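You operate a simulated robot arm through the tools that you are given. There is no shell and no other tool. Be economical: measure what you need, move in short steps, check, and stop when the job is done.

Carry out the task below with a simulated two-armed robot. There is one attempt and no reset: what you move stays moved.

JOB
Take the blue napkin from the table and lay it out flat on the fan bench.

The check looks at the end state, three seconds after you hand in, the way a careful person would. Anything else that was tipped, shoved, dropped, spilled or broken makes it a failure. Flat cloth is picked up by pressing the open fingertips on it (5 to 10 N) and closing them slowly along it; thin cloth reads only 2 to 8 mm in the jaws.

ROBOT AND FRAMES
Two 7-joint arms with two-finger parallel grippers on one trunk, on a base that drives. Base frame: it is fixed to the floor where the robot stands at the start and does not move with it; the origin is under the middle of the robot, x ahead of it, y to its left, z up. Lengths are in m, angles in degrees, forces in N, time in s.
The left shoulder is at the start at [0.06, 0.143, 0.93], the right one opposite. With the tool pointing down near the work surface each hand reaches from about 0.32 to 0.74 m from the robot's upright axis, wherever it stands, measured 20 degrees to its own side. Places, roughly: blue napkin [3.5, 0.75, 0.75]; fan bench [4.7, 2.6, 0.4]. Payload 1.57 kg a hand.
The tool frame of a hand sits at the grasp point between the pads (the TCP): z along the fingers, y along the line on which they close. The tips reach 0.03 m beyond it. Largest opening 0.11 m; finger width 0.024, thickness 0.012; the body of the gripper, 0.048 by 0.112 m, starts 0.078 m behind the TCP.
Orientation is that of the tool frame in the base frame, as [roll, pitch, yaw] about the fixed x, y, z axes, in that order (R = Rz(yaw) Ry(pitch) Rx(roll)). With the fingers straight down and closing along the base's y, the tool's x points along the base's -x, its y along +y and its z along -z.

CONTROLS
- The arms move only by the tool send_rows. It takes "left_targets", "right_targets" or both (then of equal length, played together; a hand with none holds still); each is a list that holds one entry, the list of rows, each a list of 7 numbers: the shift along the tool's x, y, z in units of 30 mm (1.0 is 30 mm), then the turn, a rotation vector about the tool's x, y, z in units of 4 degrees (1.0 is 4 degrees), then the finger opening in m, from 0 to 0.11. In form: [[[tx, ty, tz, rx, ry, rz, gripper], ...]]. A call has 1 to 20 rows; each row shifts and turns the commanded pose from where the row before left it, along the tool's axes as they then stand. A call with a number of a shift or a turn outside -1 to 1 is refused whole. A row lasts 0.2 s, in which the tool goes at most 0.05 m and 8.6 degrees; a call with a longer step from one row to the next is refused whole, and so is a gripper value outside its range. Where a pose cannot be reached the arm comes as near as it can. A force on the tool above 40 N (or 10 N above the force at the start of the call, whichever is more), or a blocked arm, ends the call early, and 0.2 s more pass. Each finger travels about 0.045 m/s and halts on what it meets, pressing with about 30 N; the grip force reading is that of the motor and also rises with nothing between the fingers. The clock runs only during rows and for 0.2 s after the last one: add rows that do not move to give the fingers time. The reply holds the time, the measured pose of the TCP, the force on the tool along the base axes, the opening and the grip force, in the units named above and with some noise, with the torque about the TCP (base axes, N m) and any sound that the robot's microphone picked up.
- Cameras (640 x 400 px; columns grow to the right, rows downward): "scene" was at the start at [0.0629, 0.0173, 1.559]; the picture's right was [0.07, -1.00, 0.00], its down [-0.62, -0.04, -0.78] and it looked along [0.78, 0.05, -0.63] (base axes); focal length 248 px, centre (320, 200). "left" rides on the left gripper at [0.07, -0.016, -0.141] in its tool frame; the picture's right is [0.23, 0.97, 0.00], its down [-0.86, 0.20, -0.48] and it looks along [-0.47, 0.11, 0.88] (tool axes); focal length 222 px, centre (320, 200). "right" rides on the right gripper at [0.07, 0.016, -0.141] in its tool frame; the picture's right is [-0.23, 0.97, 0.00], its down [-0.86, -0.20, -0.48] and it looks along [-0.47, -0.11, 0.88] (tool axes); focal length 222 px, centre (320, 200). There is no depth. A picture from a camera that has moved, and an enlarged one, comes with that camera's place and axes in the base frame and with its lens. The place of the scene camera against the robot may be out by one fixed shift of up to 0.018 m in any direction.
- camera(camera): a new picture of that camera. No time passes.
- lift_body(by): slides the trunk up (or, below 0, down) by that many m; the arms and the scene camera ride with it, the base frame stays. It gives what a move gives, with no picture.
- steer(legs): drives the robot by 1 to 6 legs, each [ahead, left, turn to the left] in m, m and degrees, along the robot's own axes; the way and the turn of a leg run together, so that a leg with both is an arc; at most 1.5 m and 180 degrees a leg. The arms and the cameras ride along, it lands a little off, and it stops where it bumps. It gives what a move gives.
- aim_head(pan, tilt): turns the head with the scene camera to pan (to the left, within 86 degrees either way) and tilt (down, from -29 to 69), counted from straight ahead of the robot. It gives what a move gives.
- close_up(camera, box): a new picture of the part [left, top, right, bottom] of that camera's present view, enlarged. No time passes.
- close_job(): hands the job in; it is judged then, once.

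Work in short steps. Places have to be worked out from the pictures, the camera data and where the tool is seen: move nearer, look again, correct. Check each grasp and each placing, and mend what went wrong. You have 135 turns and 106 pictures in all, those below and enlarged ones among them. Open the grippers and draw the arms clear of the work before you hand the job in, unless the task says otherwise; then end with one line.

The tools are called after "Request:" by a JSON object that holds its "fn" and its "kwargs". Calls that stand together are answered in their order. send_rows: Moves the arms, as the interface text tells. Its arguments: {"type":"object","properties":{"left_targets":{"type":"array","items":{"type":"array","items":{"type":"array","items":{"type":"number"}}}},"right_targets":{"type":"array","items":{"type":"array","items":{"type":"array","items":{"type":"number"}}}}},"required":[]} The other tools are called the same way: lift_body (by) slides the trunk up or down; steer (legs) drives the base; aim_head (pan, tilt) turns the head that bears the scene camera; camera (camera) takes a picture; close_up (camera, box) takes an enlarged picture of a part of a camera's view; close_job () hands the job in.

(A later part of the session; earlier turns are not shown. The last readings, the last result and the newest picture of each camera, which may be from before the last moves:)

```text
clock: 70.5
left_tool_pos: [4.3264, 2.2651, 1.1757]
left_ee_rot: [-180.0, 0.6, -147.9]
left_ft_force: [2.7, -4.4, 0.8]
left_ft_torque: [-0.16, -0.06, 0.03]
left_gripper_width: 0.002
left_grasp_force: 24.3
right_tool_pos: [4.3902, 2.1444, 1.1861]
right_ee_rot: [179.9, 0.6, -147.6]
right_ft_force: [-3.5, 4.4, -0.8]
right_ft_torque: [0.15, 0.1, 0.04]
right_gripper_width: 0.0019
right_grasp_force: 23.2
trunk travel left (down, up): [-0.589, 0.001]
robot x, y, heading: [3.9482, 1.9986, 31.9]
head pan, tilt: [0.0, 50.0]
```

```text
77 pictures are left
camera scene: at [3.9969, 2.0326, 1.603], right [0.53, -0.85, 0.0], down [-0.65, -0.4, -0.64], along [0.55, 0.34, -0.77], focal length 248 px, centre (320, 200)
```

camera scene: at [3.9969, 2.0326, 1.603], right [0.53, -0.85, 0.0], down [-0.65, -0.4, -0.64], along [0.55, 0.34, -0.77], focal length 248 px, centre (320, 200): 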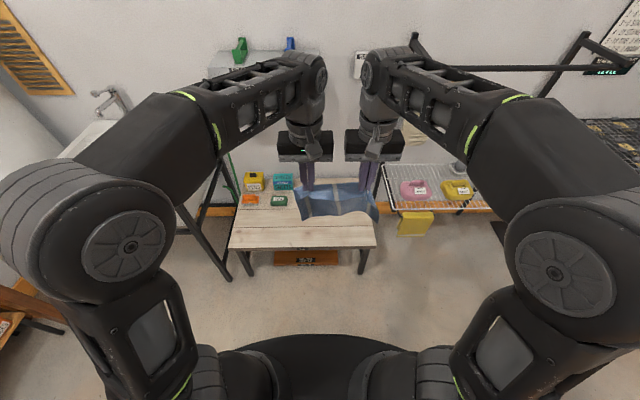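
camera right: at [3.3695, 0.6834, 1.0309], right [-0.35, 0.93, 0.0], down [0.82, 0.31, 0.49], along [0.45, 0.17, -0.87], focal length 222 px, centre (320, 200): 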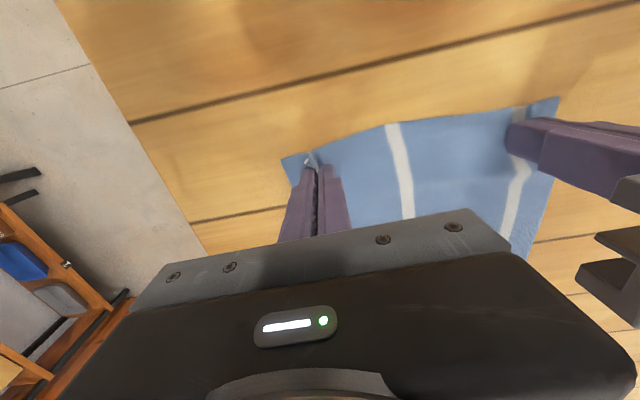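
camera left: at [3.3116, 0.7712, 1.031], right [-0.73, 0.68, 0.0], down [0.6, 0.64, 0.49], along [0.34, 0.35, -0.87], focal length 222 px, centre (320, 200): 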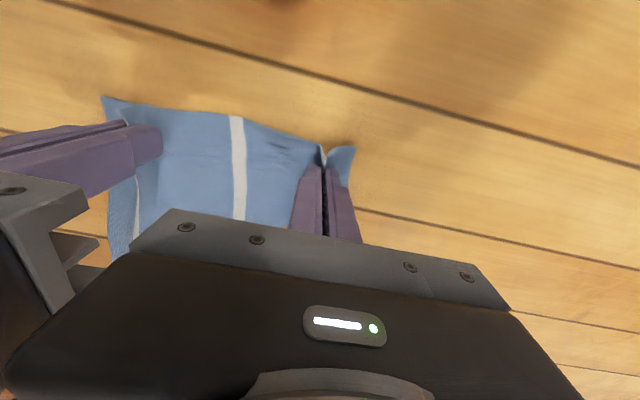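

Bench seen clearly: front edge from (4.73,2.13) to (4.29,2.79), boxes only on its back-left, drying shelf off to the right. I'll drive forward ~0.3 m, square to it.

Request:
{"fn": "steer", "kwargs": {"legs": [[0.305, -0.035, 1.5]]}}

Request:
{"fn": "camera", "kwargs": {"camera": "scene"}}

Request:
{"fn": "camera", "kwargs": {"camera": "left"}}

Request:
{"fn": "camera", "kwargs": {"camera": "right"}}

```text
clock: 72.5
left_tool_pos: [4.5909, 2.4119, 1.1759]
left_ee_rot: [-179.9, 0.4, -145.8]
left_ft_force: [3.9, -4.5, 0.0]
left_ft_torque: [-0.14, -0.07, 0.02]
left_gripper_width: 0.0017
left_grasp_force: 23.2
right_tool_pos: [4.6588, 2.2938, 1.1848]
right_ee_rot: [179.9, 0.5, -145.6]
right_ft_force: [-3.6, 4.7, -0.7]
right_ft_torque: [0.13, 0.11, 0.02]
right_gripper_width: 0.0022
right_grasp_force: 23.4
trunk travel left (down, up): [-0.589, 0.001]
robot x, y, heading: [4.2206, 2.1316, 33.6]
head pan, tilt: [0.0, 50.0]
```

```text
76 pictures are left
camera scene: at [4.2704, 2.1685, 1.6029], right [0.56, -0.83, 0.0], down [-0.64, -0.43, -0.64], along [0.53, 0.36, -0.77], focal length 248 px, centre (320, 200)
```

scene: 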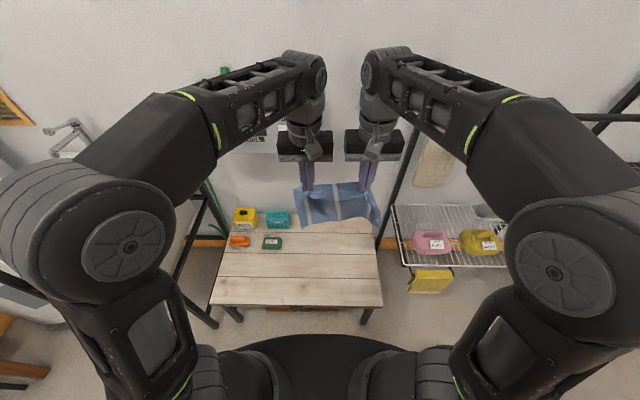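

```text
75 pictures are left
camera left: at [4.5403, 2.3586, 1.3155], right [-0.73, 0.68, 0.0], down [0.59, 0.64, 0.48], along [0.33, 0.35, -0.87], focal length 222 px, centre (320, 200)
```

left: 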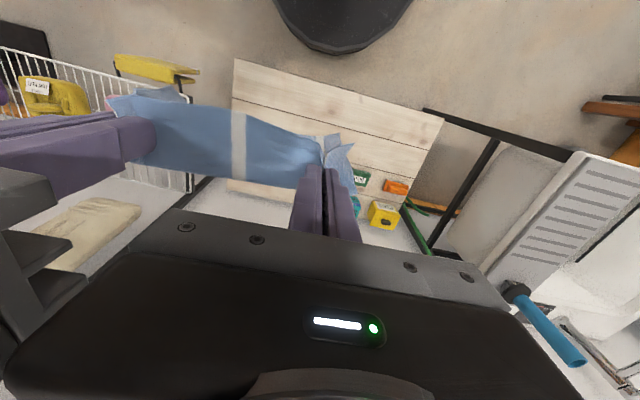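

```text
74 pictures are left
camera right: at [4.5912, 2.2683, 1.3247], right [-0.36, 0.93, 0.0], down [0.82, 0.32, 0.48], along [0.45, 0.18, -0.87], focal length 222 px, centre (320, 200)
```

right: 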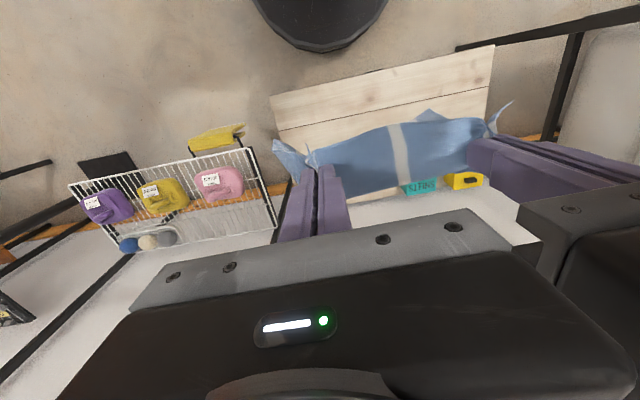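

Bench geometry from the wrist cameras: top z≈0.42, front-right corner (4.715,2.116), depth ~0.5. Before lowering the trunk I extend the arms forward and down so the elbows tuck in (away from the sink).

Request:
{"fn": "send_rows", "kwargs": {"left_targets": [[[0, 0, 0.6, 0, 0, 0, 0], [0, 0, 0.6, 0, 0, 0, 0], [0, 0, 0.6, 0, 0, 0, 0], [-0.4, 0, 0.5, 0, 0, 0, 0], [-0.4, 0, 0.5, 0, 0, 0, 0], [-0.4, 0, 0.5, 0, 0, 0, 0], [-0.4, 0, 0.5, 0, 0, 0, 0], [-0.4, 0, 0.5, 0, 0, 0, 0], [-0.4, 0, 0.5, 0, 0, 0, 0], [-0.4, 0, 0.5, 0, 0, 0, 0], [-0.4, 0, 0.5, 0, 0, 0, 0], [-0.4, 0, 0.5, 0, 0, 0, 0], [-0.4, 0, 0.3, 0, 0, 0, 0], [-0.4, 0, 0, 0, 0, 0, 0], [-0.4, 0, 0, 0, 0, 0, 0], [-0.4, 0, 0, 0, 0, 0, 0], [-0.4, 0, 0, 0, 0, 0, 0]]], "right_targets": [[[0, 0, 0.63, 0, 0, 0, 0], [0, 0, 0.63, 0, 0, 0, 0], [0, 0, 0.63, 0, 0, 0, 0], [-0.4, 0, 0.52, 0, 0, 0, 0], [-0.4, 0, 0.52, 0, 0, 0, 0], [-0.4, 0, 0.52, 0, 0, 0, 0], [-0.4, 0, 0.52, 0, 0, 0, 0], [-0.4, 0, 0.52, 0, 0, 0, 0], [-0.4, 0, 0.52, 0, 0, 0, 0], [-0.4, 0, 0.52, 0, 0, 0, 0], [-0.4, 0, 0.5, 0, 0, 0, 0], [-0.4, 0, 0.5, 0, 0, 0, 0], [-0.4, 0, 0.3, 0, 0, 0, 0], [-0.4, 0, 0, 0, 0, 0, 0], [-0.4, 0, 0, 0, 0, 0, 0], [-0.4, 0, 0, 0, 0, 0, 0], [-0.4, 0, 0, 0, 0, 0, 0]]]}}

Request:
{"fn": "camera", "kwargs": {"camera": "scene"}}

```text
clock: 76.1
left_tool_pos: [4.7318, 2.5062, 0.9782]
left_ee_rot: [-179.9, 0.4, -145.9]
left_ft_force: [1.8, -1.4, -0.5]
left_ft_torque: [-0.04, -0.01, 0.0]
left_gripper_width: 0.002
left_grasp_force: 24.2
right_tool_pos: [4.7975, 2.3915, 0.9804]
right_ee_rot: [179.9, 0.3, -145.6]
right_ft_force: [-0.9, 1.5, -0.9]
right_ft_torque: [0.08, 0.05, 0.02]
right_gripper_width: 0.0021
right_grasp_force: 23.4
trunk travel left (down, up): [-0.589, 0.001]
robot x, y, heading: [4.2246, 2.13, 33.8]
head pan, tilt: [0.0, 50.0]
```

```text
73 pictures are left
camera scene: at [4.27, 2.1684, 1.6029], right [0.56, -0.83, 0.0], down [-0.64, -0.43, -0.64], along [0.53, 0.36, -0.77], focal length 248 px, centre (320, 200)
```

scene: 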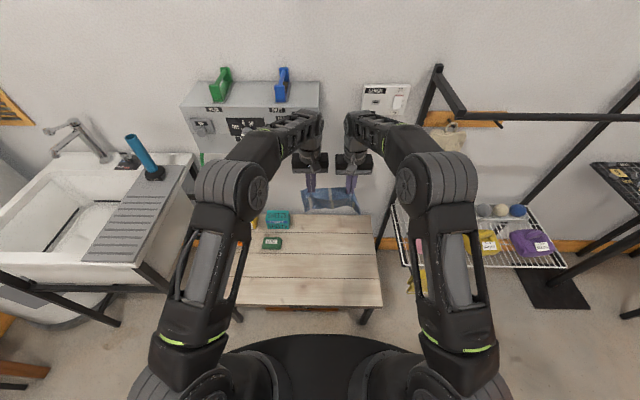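

Elbows are tucked and clear; hands at n≈0.22 behind the bench front edge. Lower the trunk 0.24 m.

Request:
{"fn": "lift_body", "kwargs": {"by": -0.24}}

Request:
{"fn": "camera", "kwargs": {"camera": "scene"}}

Request:
{"fn": "camera", "kwargs": {"camera": "left"}}

```text
clock: 78.6
left_tool_pos: [4.7313, 2.5058, 0.7385]
left_ee_rot: [-179.9, 0.5, -145.9]
left_ft_force: [0.8, -0.8, -0.2]
left_ft_torque: [0.02, -0.04, 0.0]
left_gripper_width: 0.0018
left_grasp_force: 23.8
right_tool_pos: [4.7987, 2.392, 0.7427]
right_ee_rot: [179.9, 0.6, -145.6]
right_ft_force: [-0.5, 1.0, 0.2]
right_ft_torque: [0.04, 0.01, -0.01]
right_gripper_width: 0.0021
right_grasp_force: 23.1
trunk travel left (down, up): [-0.349, 0.241]
robot x, y, heading: [4.2225, 2.1271, 33.8]
head pan, tilt: [0.0, 50.0]
```

```text
72 pictures are left
camera scene: at [4.2693, 2.1679, 1.363], right [0.56, -0.83, 0.0], down [-0.64, -0.43, -0.64], along [0.53, 0.36, -0.77], focal length 248 px, centre (320, 200)
```

scene: 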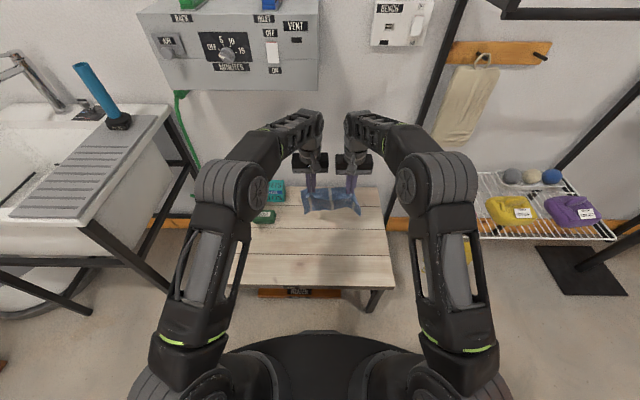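

```text
71 pictures are left
camera left: at [4.681, 2.4534, 0.8798], right [-0.73, 0.68, 0.0], down [0.59, 0.64, 0.49], along [0.33, 0.35, -0.87], focal length 222 px, centre (320, 200)
```

left: 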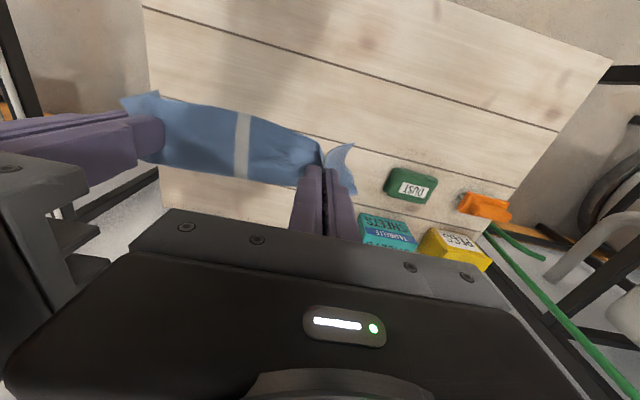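

Cloth hangs straight, clear of the boxes. Lower a further 0.05 m and check the gap of the bottom hem.

Request:
{"fn": "lift_body", "kwargs": {"by": -0.05}}

Request:
{"fn": "close_up", "kwargs": {"camera": "scene", "box": [220, 130, 420, 255]}}

Request:
{"fn": "camera", "kwargs": {"camera": "right"}}

```text
clock: 79.5
left_tool_pos: [4.7328, 2.5066, 0.6899]
left_ee_rot: [-179.8, 0.5, -145.8]
left_ft_force: [0.9, -1.3, 0.8]
left_ft_torque: [0.0, 0.01, 0.04]
left_gripper_width: 0.0019
left_grasp_force: 23.7
right_tool_pos: [4.7992, 2.3903, 0.6915]
right_ee_rot: [179.8, 0.4, -145.7]
right_ft_force: [-0.5, 1.0, -0.3]
right_ft_torque: [0.05, -0.01, -0.01]
right_gripper_width: 0.0019
right_grasp_force: 23.7
trunk travel left (down, up): [-0.299, 0.291]
robot x, y, heading: [4.2227, 2.133, 33.7]
head pan, tilt: [0.0, 50.0]
```

```text
3.20 times, centred on (320, 192) of scene
camera zoom: at [4.2692, 2.1678, 1.313], right [0.56, -0.83, 0.0], down [-0.64, -0.43, -0.64], along [0.53, 0.36, -0.77], focal length 795 px, centre (320, 224)
```

zoom: 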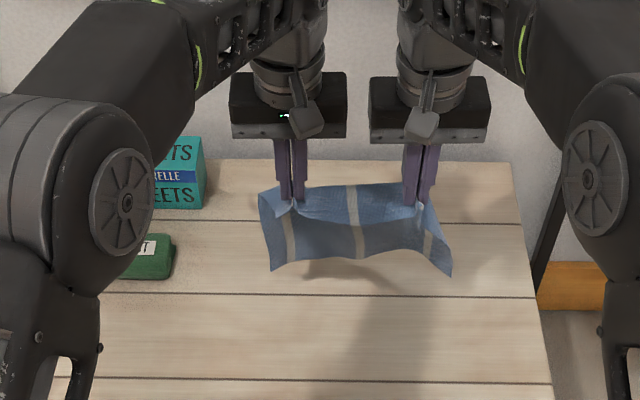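

```text
69 pictures are left
camera right: at [4.7307, 2.3644, 0.8316], right [-0.36, 0.93, 0.0], down [0.82, 0.32, 0.49], along [0.45, 0.18, -0.87], focal length 222 px, centre (320, 200)
```

right: 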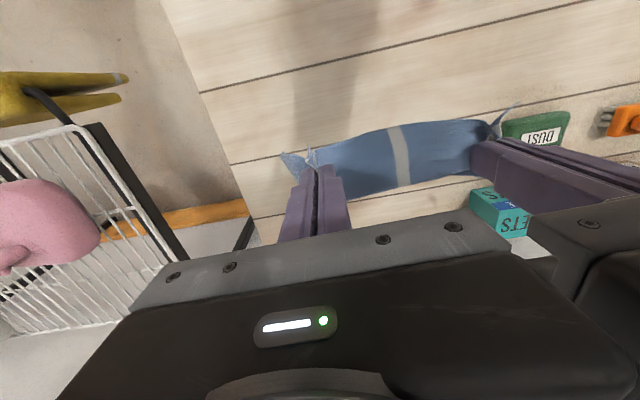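

The hang looks shorter than expected; inspect the cloth more closely.

Request:
{"fn": "close_up", "kwargs": {"camera": "left", "box": [80, 60, 400, 260]}}

Request:
{"fn": "close_up", "kwargs": {"camera": "right", "box": [240, 60, 560, 260]}}

Request:
{"fn": "close_up", "kwargs": {"camera": "scene", "box": [270, 160, 390, 235]}}

```text
2.00 times, centred on (240, 160) of left
camera zoom: at [4.6809, 2.4533, 0.8299], right [-0.73, 0.68, 0.0], down [0.59, 0.64, 0.49], along [0.33, 0.35, -0.87], focal length 444 px, centre (480, 280)
```

zoom: 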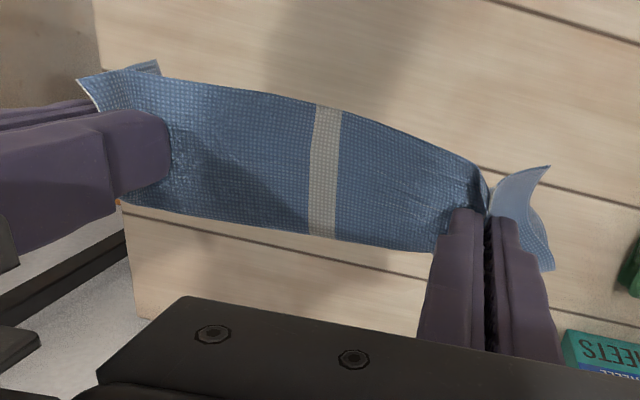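

```text
2.00 times, centred on (400, 160) of right
camera zoom: at [4.7307, 2.3644, 0.8316], right [-0.36, 0.93, 0.0], down [0.82, 0.32, 0.49], along [0.45, 0.18, -0.87], focal length 444 px, centre (160, 280)
```

zoom: 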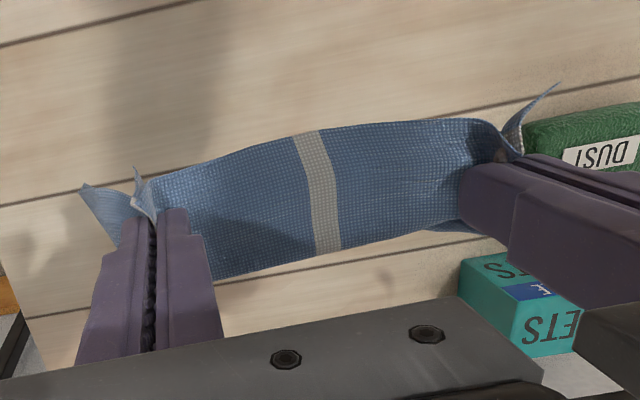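

```text
5.33 times, centred on (330, 198) of scene
camera zoom: at [4.2692, 2.1678, 1.313], right [0.56, -0.83, 0.0], down [-0.64, -0.43, -0.64], along [0.53, 0.36, -0.77], focal length 1325 px, centre (267, 213)
```

zoom: 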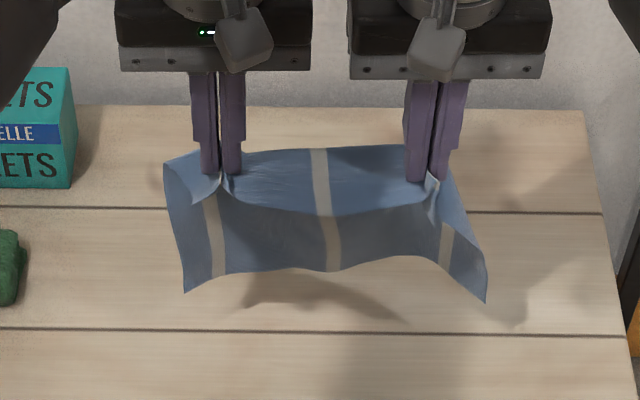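

The cloth seems to straddle the pinch line: ~0.1 m falls on my side and the rest behind. I'll lower 0.08 m and look again.

Request:
{"fn": "lift_body", "kwargs": {"by": -0.08}}

Request:
{"fn": "close_up", "kwargs": {"camera": "scene", "box": [250, 150, 410, 250]}}

Request:
{"fn": "close_up", "kwargs": {"camera": "left", "box": [80, 60, 400, 260]}}

```text
clock: 80.7
left_tool_pos: [4.7317, 2.5065, 0.6101]
left_ee_rot: [-179.9, 0.6, -146.0]
left_ft_force: [1.0, -1.0, -0.7]
left_ft_torque: [-0.02, 0.0, 0.0]
left_gripper_width: 0.0021
left_grasp_force: 24.1
right_tool_pos: [4.7979, 2.3901, 0.6115]
right_ee_rot: [179.9, 0.5, -145.6]
right_ft_force: [-0.9, 1.1, -0.1]
right_ft_torque: [0.02, 0.03, -0.02]
right_gripper_width: 0.0021
right_grasp_force: 23.7
trunk travel left (down, up): [-0.219, 0.371]
robot x, y, heading: [4.2249, 2.1316, 33.6]
head pan, tilt: [0.0, 50.0]
```

```text
4.00 times, centred on (330, 200) of scene
camera zoom: at [4.2693, 2.1679, 1.233], right [0.56, -0.83, 0.0], down [-0.64, -0.43, -0.64], along [0.53, 0.36, -0.77], focal length 994 px, centre (280, 200)
```

zoom: 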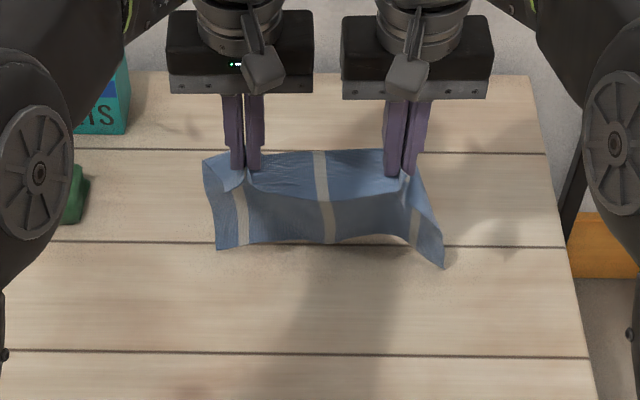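

```text
2.00 times, centred on (240, 160) of left
camera zoom: at [4.6809, 2.4534, 0.7499], right [-0.73, 0.68, 0.0], down [0.59, 0.64, 0.49], along [0.33, 0.35, -0.87], focal length 444 px, centre (480, 280)
```

zoom: 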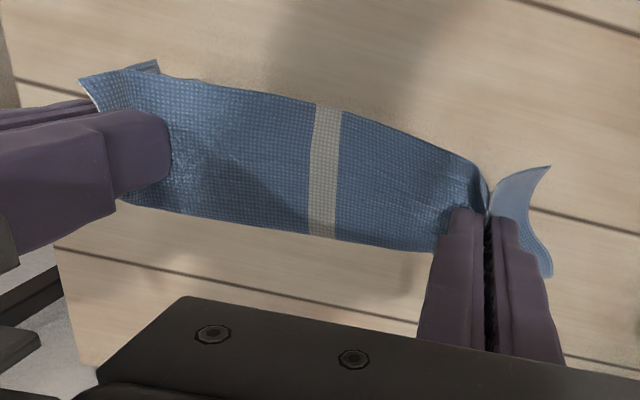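

To see how it really hangs, I'll yaw the hand pair together by 48° about their midpoint so the camera sees the cloth in profile.

Request:
{"fn": "send_rows", "kwargs": {"left_targets": [[[0.154, 0, 0, 0, 0, -1, 0], [0.154, 0, 0, 0, 0, -1, 0], [0.154, 0, 0, 0, 0, -1, 0], [0.154, 0, 0, 0, 0, -1, 0], [0.154, 0, 0, 0, 0, -1, 0], [0.154, 0, 0, 0, 0, -1, 0], [0.154, 0, 0, 0, 0, -1, 0], [0.154, 0, 0, 0, 0, -1, 0], [0.154, 0, 0, 0, 0, -1, 0], [0.154, 0, 0, 0, 0, -1, 0], [0.154, 0, 0, 0, 0, -1, 0], [0.154, 0, 0, 0, 0, -1, 0]]], "right_targets": [[[-0.154, 0, 0, 0, 0, -1, 0], [-0.154, 0, 0, 0, 0, -1, 0], [-0.154, 0, 0, 0, 0, -1, 0], [-0.154, 0, 0, 0, 0, -1, 0], [-0.154, 0, 0, 0, 0, -1, 0], [-0.154, 0, 0, 0, 0, -1, 0], [-0.154, 0, 0, 0, 0, -1, 0], [-0.154, 0, 0, 0, 0, -1, 0], [-0.154, 0, 0, 0, 0, -1, 0], [-0.154, 0, 0, 0, 0, -1, 0], [-0.154, 0, 0, 0, 0, -1, 0], [-0.154, 0, 0, 0, 0, -1, 0]]]}}

Request:
{"fn": "close_up", "kwargs": {"camera": "scene", "box": [250, 150, 410, 250]}}

```text
clock: 83.3
left_tool_pos: [4.7019, 2.4622, 0.6082]
left_ee_rot: [-179.6, 0.2, -97.9]
left_ft_force: [0.7, 0.3, 0.1]
left_ft_torque: [-0.03, 0.0, 0.0]
left_gripper_width: 0.0019
left_grasp_force: 23.5
right_tool_pos: [4.8291, 2.4363, 0.6127]
right_ee_rot: [-179.6, 0.4, -97.4]
right_ft_force: [-0.1, -0.1, -0.7]
right_ft_torque: [0.01, -0.05, -0.02]
right_gripper_width: 0.0022
right_grasp_force: 23.0
trunk travel left (down, up): [-0.219, 0.371]
robot x, y, heading: [4.2231, 2.1274, 33.7]
head pan, tilt: [0.0, 50.0]
```

```text
4.00 times, centred on (330, 200) of scene
camera zoom: at [4.2694, 2.1679, 1.233], right [0.56, -0.83, 0.0], down [-0.64, -0.43, -0.64], along [0.53, 0.36, -0.77], focal length 994 px, centre (280, 200)
```

zoom: 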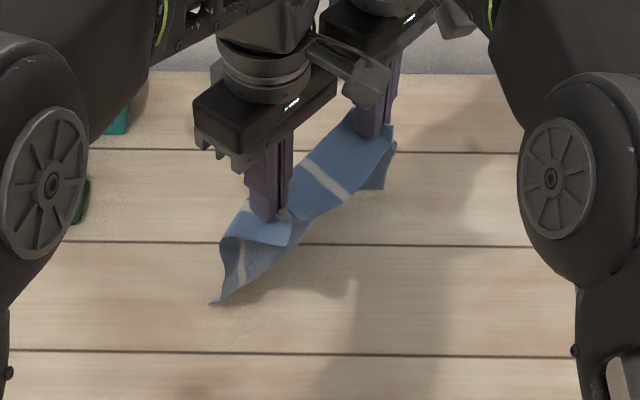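

In profile the cloth is a roof: ~0.07–0.1 m on my side, a shorter part behind. I'll yaw back, lower and lay the near part out by moving away while descending, then release and inspect.

Request:
{"fn": "send_rows", "kwargs": {"left_targets": [[[-0.154, 0, 0, 0, 0, 1, 0], [-0.154, 0, 0, 0, 0, 1, 0], [-0.154, 0, 0, 0, 0, 1, 0], [-0.154, 0, 0, 0, 0, 1, 0], [-0.154, 0, 0, 0, 0, 1, 0], [-0.154, 0, 0, 0, 0, 1, 0], [-0.154, 0, 0, 0, 0, 1, 0], [-0.154, 0, 0, 0, 0, 1, 0], [-0.154, 0, 0, 0, 0, 1, 0], [-0.154, 0, 0, 0, 0, 1, 0], [-0.154, 0, 0, 0, 0, 1, 0], [-0.154, 0, 0, 0, 0, 1, 0], [0.4, 0, 0.4, 0, 0, 0, 0], [0.4, 0, 0.4, 0, 0, 0, 0], [0.4, 0, 0.4, 0, 0, 0, 0], [0.4, 0, 0.4, 0, 0, 0, 0], [0.4, 0, 0.4, 0, 0, 0, 0], [0, 0, 0.4, 0, 0, 0, 0], [0, 0, 0, 0, 0, 0, 0]]], "right_targets": [[[0.154, 0, 0, 0, 0, 1, 0], [0.154, 0, 0, 0, 0, 1, 0], [0.154, 0, 0, 0, 0, 1, 0], [0.154, 0, 0, 0, 0, 1, 0], [0.154, 0, 0, 0, 0, 1, 0], [0.154, 0, 0, 0, 0, 1, 0], [0.154, 0, 0, 0, 0, 1, 0], [0.154, 0, 0, 0, 0, 1, 0], [0.154, 0, 0, 0, 0, 1, 0], [0.154, 0, 0, 0, 0, 1, 0], [0.154, 0, 0, 0, 0, 1, 0], [0.154, 0, 0, 0, 0, 1, 0], [0.4, 0, 0.4, 0, 0, 0, 0], [0.4, 0, 0.4, 0, 0, 0, 0], [0.4, 0, 0.4, 0, 0, 0, 0], [0.4, 0, 0.4, 0, 0, 0, 0], [0.4, 0, 0.4, 0, 0, 0, 0], [0, 0, 0.4, 0, 0, 0, 0], [0, 0, 0, 0, 0, 0, 0]]]}}

Request:
{"fn": "close_up", "kwargs": {"camera": "scene", "box": [250, 150, 410, 250]}}

```text
clock: 87.3
left_tool_pos: [4.6799, 2.4734, 0.5382]
left_ee_rot: [-179.8, 0.5, -145.9]
left_ft_force: [10.8, -14.5, 1.8]
left_ft_torque: [-0.42, -0.34, 0.09]
left_gripper_width: 0.0019
left_grasp_force: 23.6
right_tool_pos: [4.7519, 2.3541, 0.5391]
right_ee_rot: [-180.0, 0.5, -145.6]
right_ft_force: [-10.6, 14.8, 0.5]
right_ft_torque: [0.46, 0.33, 0.09]
right_gripper_width: 0.002
right_grasp_force: 23.4
trunk travel left (down, up): [-0.219, 0.371]
robot x, y, heading: [4.2215, 2.1335, 33.6]
head pan, tilt: [0.0, 50.0]
```

```text
4.00 times, centred on (330, 200) of scene
camera zoom: at [4.2695, 2.168, 1.233], right [0.56, -0.83, 0.0], down [-0.64, -0.43, -0.64], along [0.53, 0.36, -0.77], focal length 994 px, centre (280, 200)
```

zoom: 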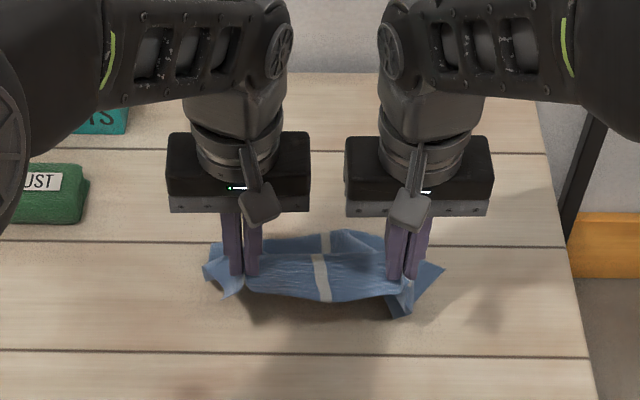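

Tension rose; ease hands together. The rear part now touches the bench and spreads away, so continue lowering while drawing toward me.

Request:
{"fn": "send_rows", "kwargs": {"left_targets": [[[0, -0.12, 0, 0, 0, 0, 0], [0.3, 0, 0.3, 0, 0, 0, 0], [0.3, 0, 0.3, 0, 0, 0, 0], [0.3, 0, 0.3, 0, 0, 0, 0], [0.3, 0, 0.3, 0, 0, 0, 0], [0.3, 0, 0.2, 0, 0, 0, 0], [0, 0, 0, 0, 0, 0, 0]]], "right_targets": [[[0, 0.12, 0, 0, 0, 0, 0], [0.3, 0, 0.3, 0, 0, 0, 0], [0.3, 0, 0.3, 0, 0, 0, 0], [0.3, 0, 0.3, 0, 0, 0, 0], [0.3, 0, 0.3, 0, 0, 0, 0], [0.3, 0, 0.2, 0, 0, 0, 0], [0, 0, 0, 0, 0, 0, 0]]]}}

Request:
{"fn": "close_up", "kwargs": {"camera": "scene", "box": [250, 160, 410, 260]}}

Request:
{"fn": "close_up", "kwargs": {"camera": "left", "box": [80, 60, 400, 260]}}

```text
clock: 88.9
left_tool_pos: [4.6447, 2.4467, 0.4951]
left_ee_rot: [-179.9, 0.5, -145.9]
left_ft_force: [2.0, -0.9, -0.6]
left_ft_torque: [-0.06, -0.06, 0.03]
left_gripper_width: 0.0018
left_grasp_force: 23.7
right_tool_pos: [4.7137, 2.3338, 0.4971]
right_ee_rot: [179.9, 0.6, -145.7]
right_ft_force: [-0.8, 1.0, -0.1]
right_ft_torque: [0.07, 0.01, 0.05]
right_gripper_width: 0.0019
right_grasp_force: 23.5
trunk travel left (down, up): [-0.219, 0.371]
robot x, y, heading: [4.2221, 2.1308, 33.6]
head pan, tilt: [0.0, 50.0]
```

```text
4.00 times, centred on (330, 210) of scene
camera zoom: at [4.2693, 2.1679, 1.233], right [0.56, -0.83, 0.0], down [-0.64, -0.43, -0.64], along [0.53, 0.36, -0.77], focal length 994 px, centre (280, 160)
```

zoom: 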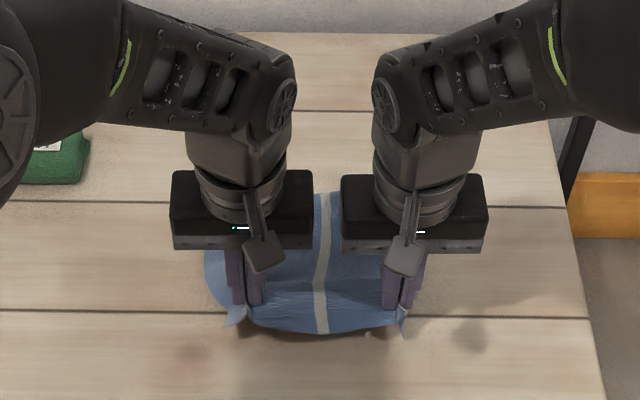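

```text
2.00 times, centred on (240, 160) of left
camera zoom: at [4.5935, 2.3944, 0.635], right [-0.73, 0.68, 0.0], down [0.59, 0.64, 0.49], along [0.33, 0.35, -0.87], focal length 444 px, centre (480, 280)
```

zoom: 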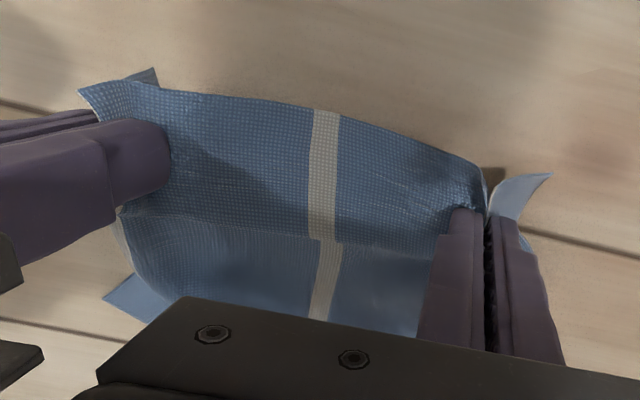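

Excellent: the main sheet now lies out away from me (far edge n≈0.28). Continue down to just above the surface while drawing back 45 mm.

Request:
{"fn": "send_rows", "kwargs": {"left_targets": [[[0.3, 0, 0.25, 0, 0, 0, 0], [0.3, 0, 0.25, 0, 0, 0, 0], [0.3, 0, 0.25, 0, 0, 0, 0], [0.3, 0, 0.25, 0, 0, 0, 0], [0.2, 0, 0.2, 0, 0, 0, 0], [0, 0, 0, 0, 0, 0, 0]]], "right_targets": [[[0.3, 0, 0.25, 0, 0, 0, 0], [0.3, 0, 0.25, 0, 0, 0, 0], [0.3, 0, 0.25, 0, 0, 0, 0], [0.3, 0, 0.25, 0, 0, 0, 0], [0.2, 0, 0.25, 0, 0, 0, 0], [0, 0, 0, 0, 0, 0, 0]]]}}

Request:
{"fn": "close_up", "kwargs": {"camera": "scene", "box": [250, 160, 410, 260]}}

Request:
{"fn": "camera", "kwargs": {"camera": "left"}}

```text
clock: 90.3
left_tool_pos: [4.6103, 2.4235, 0.4581]
left_ee_rot: [-179.8, 0.5, -145.8]
left_ft_force: [1.1, -0.7, -0.4]
left_ft_torque: [0.0, 0.0, 0.05]
left_gripper_width: 0.0018
left_grasp_force: 23.7
right_tool_pos: [4.6789, 2.3092, 0.458]
right_ee_rot: [179.9, 0.5, -145.6]
right_ft_force: [-0.3, 1.0, 0.2]
right_ft_torque: [0.03, 0.01, 0.01]
right_gripper_width: 0.002
right_grasp_force: 23.6
trunk travel left (down, up): [-0.219, 0.371]
robot x, y, heading: [4.2199, 2.1316, 34.0]
head pan, tilt: [0.0, 50.0]
```

```text
4.00 times, centred on (330, 210) of scene
camera zoom: at [4.2694, 2.1679, 1.233], right [0.56, -0.83, 0.0], down [-0.64, -0.43, -0.64], along [0.53, 0.36, -0.77], focal length 994 px, centre (280, 160)
```

zoom: 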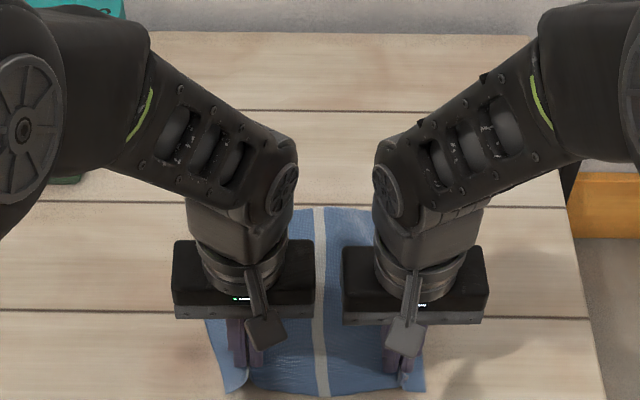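

```text
58 pictures are left
camera left: at [4.5597, 2.3703, 0.5984], right [-0.73, 0.68, 0.0], down [0.59, 0.64, 0.49], along [0.33, 0.35, -0.87], focal length 222 px, centre (320, 200)
```

left: 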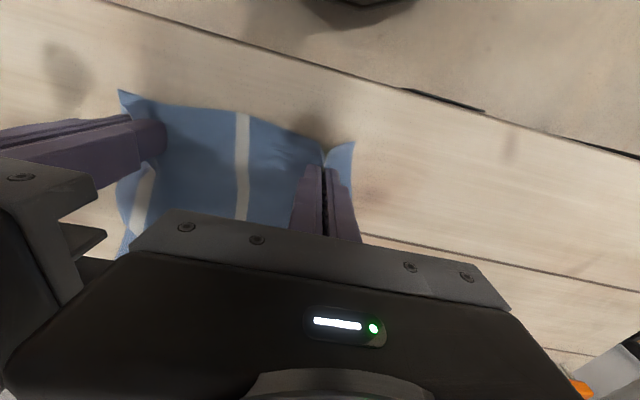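

The sheet is spread out. Creep down to a light press so opening the fingers spreads the pinched folds.

Request:
{"fn": "send_rows", "kwargs": {"left_targets": [[[0, 0, 0.07, 0, 0, 0, 0], [0, 0, 0.07, 0, 0, 0, 0], [0, 0, 0, 0, 0, 0, 0]]], "right_targets": [[[0, 0, 0.07, 0, 0, 0, 0], [0, 0, 0.07, 0, 0, 0, 0], [0, 0, 0, 0, 0, 0, 0]]]}}

```text
clock: 91.1
left_tool_pos: [4.6103, 2.4232, 0.4535]
left_ee_rot: [-179.9, 0.4, -145.8]
left_ft_force: [1.6, -1.6, 0.4]
left_ft_torque: [0.0, 0.0, 0.01]
left_gripper_width: 0.0018
left_grasp_force: 23.2
right_tool_pos: [4.6798, 2.3093, 0.4544]
right_ee_rot: [179.8, 0.4, -145.6]
right_ft_force: [0.6, 0.3, -0.6]
right_ft_torque: [0.03, 0.03, 0.01]
right_gripper_width: 0.0023
right_grasp_force: 23.9
trunk travel left (down, up): [-0.219, 0.371]
robot x, y, heading: [4.2233, 2.1299, 33.7]
head pan, tilt: [0.0, 50.0]
```

No contact yet at 0.454; creep further.

Request:
{"fn": "send_rows", "kwargs": {"left_targets": [[[0, 0, 0.06, 0, 0, 0, 0], [0, 0, 0.05, 0, 0, 0, 0], [0, 0, 0, 0, 0, 0, 0]]], "right_targets": [[[0, 0, 0.06, 0, 0, 0, 0], [0, 0, 0.05, 0, 0, 0, 0], [0, 0, 0, 0, 0, 0, 0]]]}}

```text
clock: 91.9
left_tool_pos: [4.6097, 2.4221, 0.451]
left_ee_rot: [-179.9, 0.6, -145.8]
left_ft_force: [0.9, 0.2, 4.8]
left_ft_torque: [-0.04, 0.02, 0.02]
left_gripper_width: 0.0018
left_grasp_force: 23.4
right_tool_pos: [4.6809, 2.3103, 0.4507]
right_ee_rot: [179.9, 0.5, -145.5]
right_ft_force: [-2.1, 0.0, 6.9]
right_ft_torque: [0.0, 0.07, 0.02]
right_gripper_width: 0.0022
right_grasp_force: 23.5
trunk travel left (down, up): [-0.219, 0.371]
robot x, y, heading: [4.2267, 2.1331, 33.6]
head pan, tilt: [0.0, 50.0]
```

Light contact (5–7 N). Open slowly to spread the fold, then lift 60 mm.

Request:
{"fn": "send_rows", "kwargs": {"left_targets": [[[0, 0, 0, 0, 0, 0, 0.004], [0, 0, 0, 0, 0, 0, 0.008], [0, 0, 0, 0, 0, 0, 0.012], [0, 0, 0, 0, 0, 0, 0.016], [0, 0, 0, 0, 0, 0, 0.02], [0, 0, 0, 0, 0, 0, 0.024], [0, 0, 0, 0, 0, 0, 0.028], [0, 0, 0, 0, 0, 0, 0.032], [0, 0, 0, 0, 0, 0, 0.036], [0, 0, 0, 0, 0, 0, 0.04], [0, 0, 0, 0, 0, 0, 0.04], [0, 0, -0.2, 0, 0, 0, 0.04], [0, 0, -0.4, 0, 0, 0, 0.04], [0, 0, -0.5, 0, 0, 0, 0.04], [0, 0, -0.5, 0, 0, 0, 0.04], [0, 0, -0.5, 0, 0, 0, 0.04]]], "right_targets": [[[0, 0, 0, 0, 0, 0, 0.004], [0, 0, 0, 0, 0, 0, 0.008], [0, 0, 0, 0, 0, 0, 0.012], [0, 0, 0, 0, 0, 0, 0.016], [0, 0, 0, 0, 0, 0, 0.02], [0, 0, 0, 0, 0, 0, 0.024], [0, 0, 0, 0, 0, 0, 0.028], [0, 0, 0, 0, 0, 0, 0.032], [0, 0, 0, 0, 0, 0, 0.036], [0, 0, 0, 0, 0, 0, 0.04], [0, 0, 0, 0, 0, 0, 0.04], [0, 0, -0.2, 0, 0, 0, 0.04], [0, 0, -0.4, 0, 0, 0, 0.04], [0, 0, -0.5, 0, 0, 0, 0.04], [0, 0, -0.5, 0, 0, 0, 0.04], [0, 0, -0.5, 0, 0, 0, 0.04]]]}}

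Request:
{"fn": "camera", "kwargs": {"camera": "left"}}

Request:
{"fn": "camera", "kwargs": {"camera": "right"}}

```text
clock: 95.3
left_tool_pos: [4.6099, 2.4224, 0.5124]
left_ee_rot: [-179.9, 0.5, -145.9]
left_ft_force: [-0.1, -0.3, -0.7]
left_ft_torque: [-0.02, 0.02, 0.04]
left_gripper_width: 0.0397
left_grasp_force: 0.1
right_tool_pos: [4.6794, 2.3094, 0.5149]
right_ee_rot: [179.9, 0.3, -145.6]
right_ft_force: [0.6, -0.6, 0.6]
right_ft_torque: [0.02, -0.02, 0.0]
right_gripper_width: 0.04
right_grasp_force: 0.1
trunk travel left (down, up): [-0.219, 0.371]
robot x, y, heading: [4.2284, 2.1323, 34.0]
head pan, tilt: [0.0, 50.0]
```

```text
57 pictures are left
camera left: at [4.5595, 2.3703, 0.6534], right [-0.73, 0.68, 0.0], down [0.59, 0.64, 0.49], along [0.33, 0.35, -0.87], focal length 222 px, centre (320, 200)
```

left: 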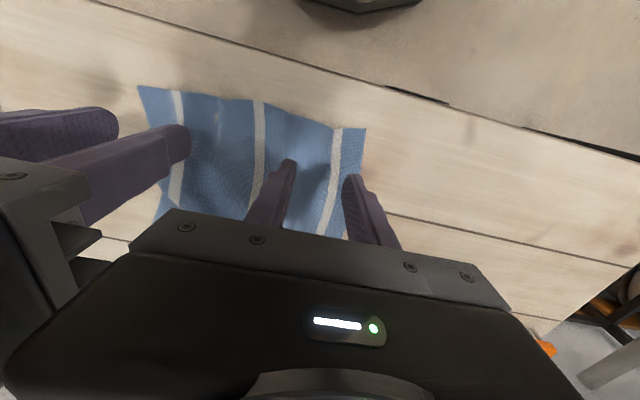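

```text
56 pictures are left
camera right: at [4.6115, 2.2824, 0.6544], right [-0.36, 0.93, 0.0], down [0.82, 0.32, 0.48], along [0.45, 0.18, -0.87], focal length 222 px, centre (320, 200)
```

right: 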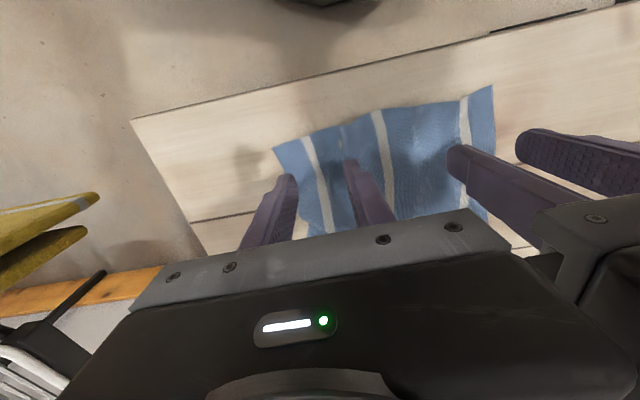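

Released well, with mild ripples. Raise the hands and separate them for an overhead look.

Request:
{"fn": "send_rows", "kwargs": {"left_targets": [[[0, 0.2, -0.7, 0, 0, 0, 0.04], [0, 0.3, -0.7, 0, 0, 0, 0.04], [0.2, 0.5, -0.7, 0, 0, 0, 0.04], [0.2, 0.5, -0.7, 0, 0, 0, 0.04], [0.2, 0.5, -0.7, 0, 0, 0, 0.04], [0.2, 0.5, -0.7, 0, 0, 0, 0.04], [0.2, 0.5, -0.7, 0, 0, 0, 0.04], [0.2, 0, -0.7, 0, 0, 0, 0.04]]], "right_targets": [[[0, -0.2, -0.7, 0, 0, 0, 0.04], [0, -0.3, -0.7, 0, 0, 0, 0.04], [0.2, -0.5, -0.7, 0, 0, 0, 0.04], [0.2, -0.5, -0.7, 0, 0, 0, 0.04], [0.2, -0.5, -0.7, 0, 0, 0, 0.04], [0.2, -0.5, -0.7, 0, 0, 0, 0.04], [0.2, -0.5, -0.7, 0, 0, 0, 0.04], [0.2, 0, -0.7, 0, 0, 0, 0.04]]]}}

Request:
{"fn": "camera", "kwargs": {"camera": "scene"}}

Request:
{"fn": "close_up", "kwargs": {"camera": "scene", "box": [240, 170, 400, 270]}}

```text
clock: 97.1
left_tool_pos: [4.5288, 2.4766, 0.6819]
left_ee_rot: [-179.9, 0.5, -145.9]
left_ft_force: [-0.8, -0.4, 0.3]
left_ft_torque: [0.01, 0.03, 0.01]
left_gripper_width: 0.0403
left_grasp_force: 0.2
right_tool_pos: [4.6986, 2.2147, 0.6812]
right_ee_rot: [179.9, 0.4, -145.6]
right_ft_force: [-0.1, 0.9, -0.5]
right_ft_torque: [-0.03, 0.01, -0.04]
right_gripper_width: 0.0397
right_grasp_force: 0.0
trunk travel left (down, up): [-0.219, 0.371]
robot x, y, heading: [4.2214, 2.131, 33.5]
head pan, tilt: [0.0, 50.0]
```

```text
55 pictures are left
camera scene: at [4.2693, 2.1679, 1.2329], right [0.56, -0.83, 0.0], down [-0.64, -0.43, -0.64], along [0.53, 0.36, -0.77], focal length 248 px, centre (320, 200)
```

scene: 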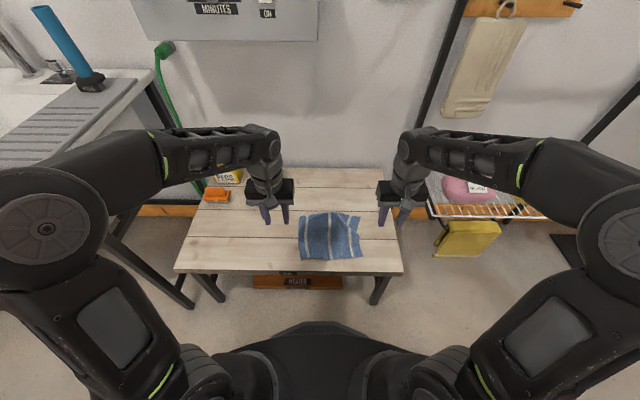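

```text
4.00 times, centred on (320, 220) of scene
camera zoom: at [4.2693, 2.1679, 1.2329], right [0.56, -0.83, 0.0], down [-0.64, -0.43, -0.64], along [0.53, 0.36, -0.77], focal length 994 px, centre (320, 120)
```

zoom: 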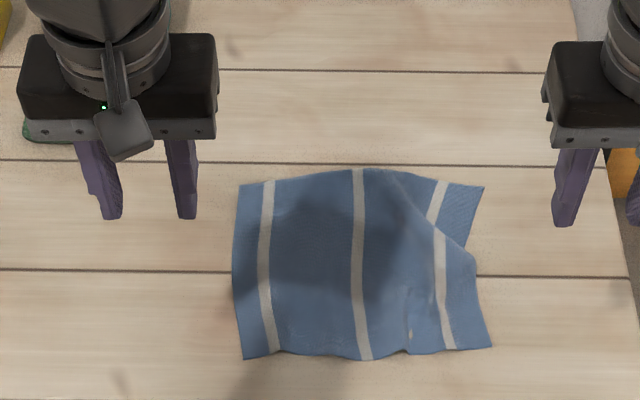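

Nearly flat, but the far-right corner has a pleat (the white stripe is interrupted, main sheet overlaps the corner). I'll bring the right hand over that corner to pull it out.

Request:
{"fn": "send_rows", "kwargs": {"right_targets": [[[-0.78, 0.21, 0.3, 0, 0, 0, 0.04], [-0.78, 0.21, 0.3, 0, 0, 0, 0.04], [-0.78, 0.21, 0.6, 0, 0, 0, 0.04], [-0.78, 0.21, 0.6, 0, 0, 0, 0.04], [-0.78, 0.21, 0.6, 0, 0, 0, 0.04], [-0.78, 0.21, 0.6, 0, 0, 0, 0.04], [-0.78, 0.21, 0.8, 0, 0, 0, 0.04], [-0.78, 0.21, 0.8, 0, 0, 0, 0.04], [0, 0, 0, 0, 0, 0, 0.04]]]}}

Request:
{"fn": "camera", "kwargs": {"camera": "right"}}

Request:
{"fn": "camera", "kwargs": {"camera": "scene"}}

```text
clock: 99.1
left_tool_pos: [4.5292, 2.4772, 0.6813]
left_ee_rot: [-179.9, 0.5, -146.0]
left_ft_force: [-0.1, 0.3, 0.3]
left_ft_torque: [0.01, 0.02, 0.05]
left_gripper_width: 0.04
left_grasp_force: 0.1
right_tool_pos: [4.8261, 2.3617, 0.5459]
right_ee_rot: [180.0, 0.5, -145.6]
right_ft_force: [-0.5, -0.6, -0.7]
right_ft_torque: [-0.04, 0.02, -0.02]
right_gripper_width: 0.0399
right_grasp_force: 0.0
trunk travel left (down, up): [-0.219, 0.371]
robot x, y, heading: [4.2233, 2.1293, 33.6]
head pan, tilt: [0.0, 50.0]
```

```text
53 pictures are left
camera right: at [4.7583, 2.3352, 0.6851], right [-0.36, 0.93, 0.0], down [0.82, 0.32, 0.49], along [0.45, 0.18, -0.87], focal length 222 px, centre (320, 200)
```

right: 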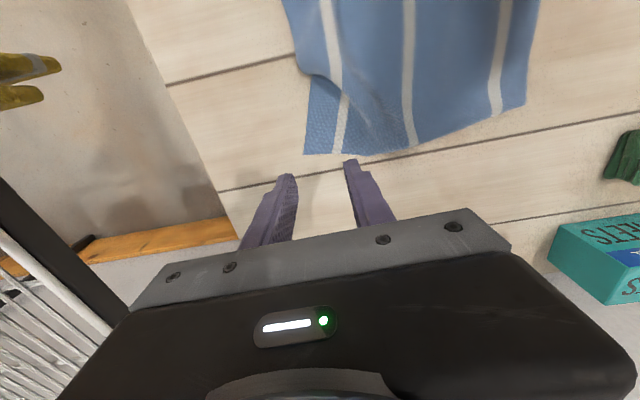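

```text
52 pictures are left
camera scene: at [4.2695, 2.1681, 1.233], right [0.56, -0.83, 0.0], down [-0.64, -0.43, -0.64], along [0.53, 0.36, -0.77], focal length 248 px, centre (320, 200)
```

scene: 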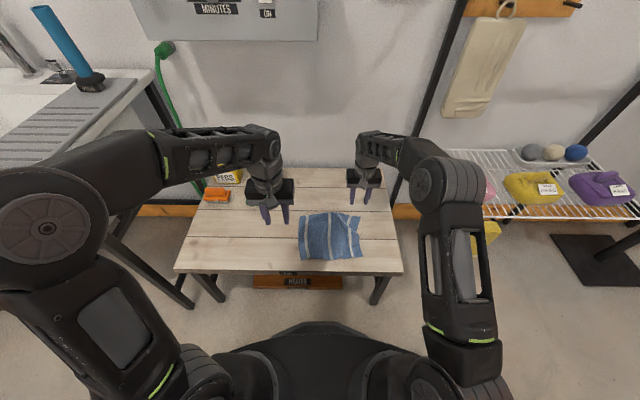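

The TCP is right over the corner. I'll close the fingers, touch down on the corner piece, then drag it right-and-away.

Request:
{"fn": "send_rows", "kwargs": {"right_targets": [[[0.25, 0, 0.4, 0, 0, 0, 0.0], [0.2, 0, 0.4, 0, 0, 0, 0.0], [0, 0, 0.5, 0, 0, 0, 0.0], [0, 0, 0.5, 0, 0, 0, 0.0], [0, 0, 0.5, 0, 0, 0, 0.0], [0, 0, 0.5, 0, 0, 0, 0.0], [0, 0, 0.13, 0, 0, 0, 0.0], [0, 0, 0, 0, 0, 0, 0.0]]]}}

Request:
{"fn": "camera", "kwargs": {"camera": "right"}}

```text
clock: 100.9
left_tool_pos: [4.5299, 2.4776, 0.6809]
left_ee_rot: [-179.9, 0.5, -145.9]
left_ft_force: [0.0, -0.2, -0.2]
left_ft_torque: [0.0, 0.01, 0.01]
left_gripper_width: 0.0398
left_grasp_force: 0.2
right_tool_pos: [4.8138, 2.3544, 0.4584]
right_ee_rot: [179.9, 0.5, -145.6]
right_ft_force: [0.9, -0.2, -0.9]
right_ft_torque: [0.0, 0.02, 0.03]
right_gripper_width: 0.0002
right_grasp_force: 21.1
trunk travel left (down, up): [-0.219, 0.371]
robot x, y, heading: [4.2177, 2.1314, 33.6]
head pan, tilt: [0.0, 50.0]
```

```text
51 pictures are left
camera right: at [4.7471, 2.3285, 0.5981], right [-0.36, 0.93, 0.0], down [0.82, 0.32, 0.49], along [0.45, 0.18, -0.87], focal length 222 px, centre (320, 200)
```

right: 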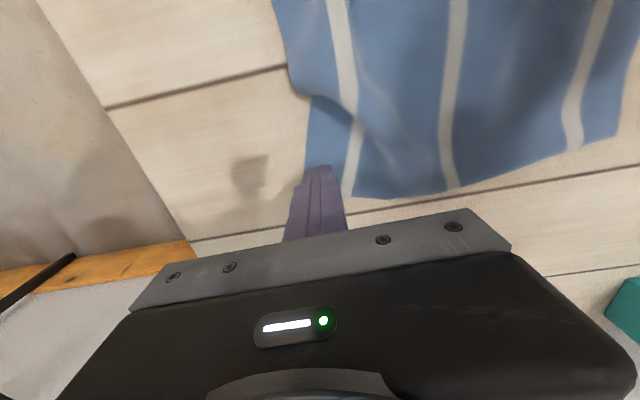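

Tip is over the corner piece; press and drag 20 mm away/right.

Request:
{"fn": "send_rows", "kwargs": {"right_targets": [[[0, 0, 0.13, 0, 0, 0, 0.0], [0, 0, 0.12, 0, 0, 0, 0.0], [0, 0, 0, 0, 0, 0, 0], [-0.12, -0.06, 0, 0, 0, 0, 0], [-0.12, -0.06, 0, 0, 0, 0, 0], [-0.12, -0.06, 0, 0, 0, 0, 0], [-0.12, -0.06, 0, 0, 0, 0, 0], [-0.12, -0.06, 0, 0, 0, 0, 0], [0, 0, 0, 0, 0, 0, 0]]]}}

Request:
{"fn": "camera", "kwargs": {"camera": "right"}}

```text
clock: 102.9
left_tool_pos: [4.53, 2.4769, 0.6824]
left_ee_rot: [-179.9, 0.6, -145.9]
left_ft_force: [0.9, 0.2, -0.6]
left_ft_torque: [0.01, 0.0, -0.01]
left_gripper_width: 0.0401
left_grasp_force: 0.1
right_tool_pos: [4.835, 2.3581, 0.4519]
right_ee_rot: [179.8, 0.5, -145.7]
right_ft_force: [-2.7, -0.1, 9.0]
right_ft_torque: [-0.06, 0.1, -0.05]
right_gripper_width: 0.0
right_grasp_force: 21.3
trunk travel left (down, up): [-0.219, 0.371]
robot x, y, heading: [4.2208, 2.1313, 33.2]
head pan, tilt: [0.0, 50.0]
```

```text
50 pictures are left
camera right: at [4.7674, 2.3319, 0.591], right [-0.36, 0.93, 0.0], down [0.81, 0.32, 0.49], along [0.45, 0.18, -0.87], focal length 222 px, centre (320, 200)
```

right: 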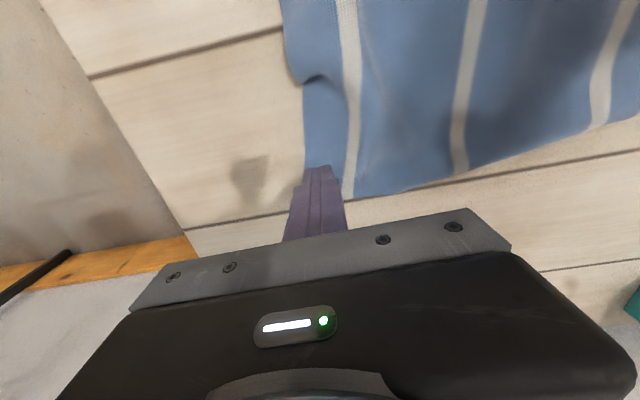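

It works: the stripe is nearly continuous, with only a small ripple left at the right edge. Drag another 15 mm.

Request:
{"fn": "send_rows", "kwargs": {"right_targets": [[[-0.12, -0.03, 0, 0, 0, 0, 0], [-0.12, -0.03, 0, 0, 0, 0, 0], [-0.12, -0.03, 0, 0, 0, 0, 0], [-0.12, -0.03, 0, 0, 0, 0, 0], [0, 0, 0, 0, 0, 0, 0]]]}}

Request:
{"fn": "camera", "kwargs": {"camera": "right"}}

Request:
{"fn": "close_up", "kwargs": {"camera": "scene", "box": [240, 170, 400, 270]}}

```text
clock: 104.1
left_tool_pos: [4.5294, 2.4762, 0.682]
left_ee_rot: [-179.9, 0.6, -145.9]
left_ft_force: [-0.2, -1.2, 0.2]
left_ft_torque: [-0.02, -0.03, -0.02]
left_gripper_width: 0.0399
left_grasp_force: 0.1
right_tool_pos: [4.8488, 2.3619, 0.4513]
right_ee_rot: [179.9, 0.4, -145.6]
right_ft_force: [-1.2, 0.0, 9.0]
right_ft_torque: [-0.07, 0.06, -0.03]
right_gripper_width: 0.0
right_grasp_force: 21.3
trunk travel left (down, up): [-0.219, 0.371]
robot x, y, heading: [4.2195, 2.1309, 33.8]
head pan, tilt: [0.0, 50.0]
```

```text
49 pictures are left
camera right: at [4.7815, 2.3361, 0.5911], right [-0.36, 0.93, 0.0], down [0.82, 0.31, 0.49], along [0.45, 0.18, -0.87], focal length 222 px, centre (320, 200)
```

right: 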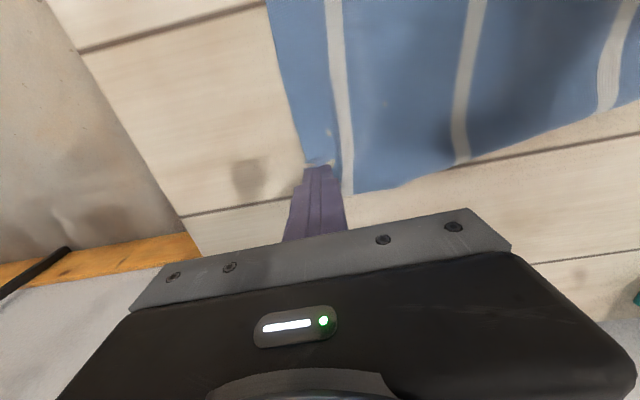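

```text
4.00 times, centred on (320, 220) of scene
camera zoom: at [4.2685, 2.1676, 1.233], right [0.56, -0.83, 0.0], down [-0.64, -0.43, -0.64], along [0.54, 0.36, -0.77], focal length 994 px, centre (320, 120)
```

zoom: 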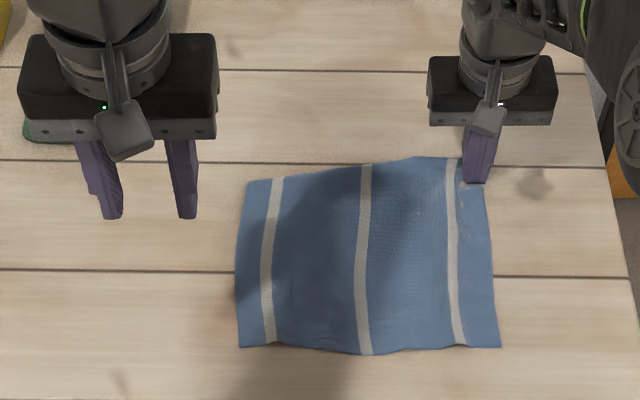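

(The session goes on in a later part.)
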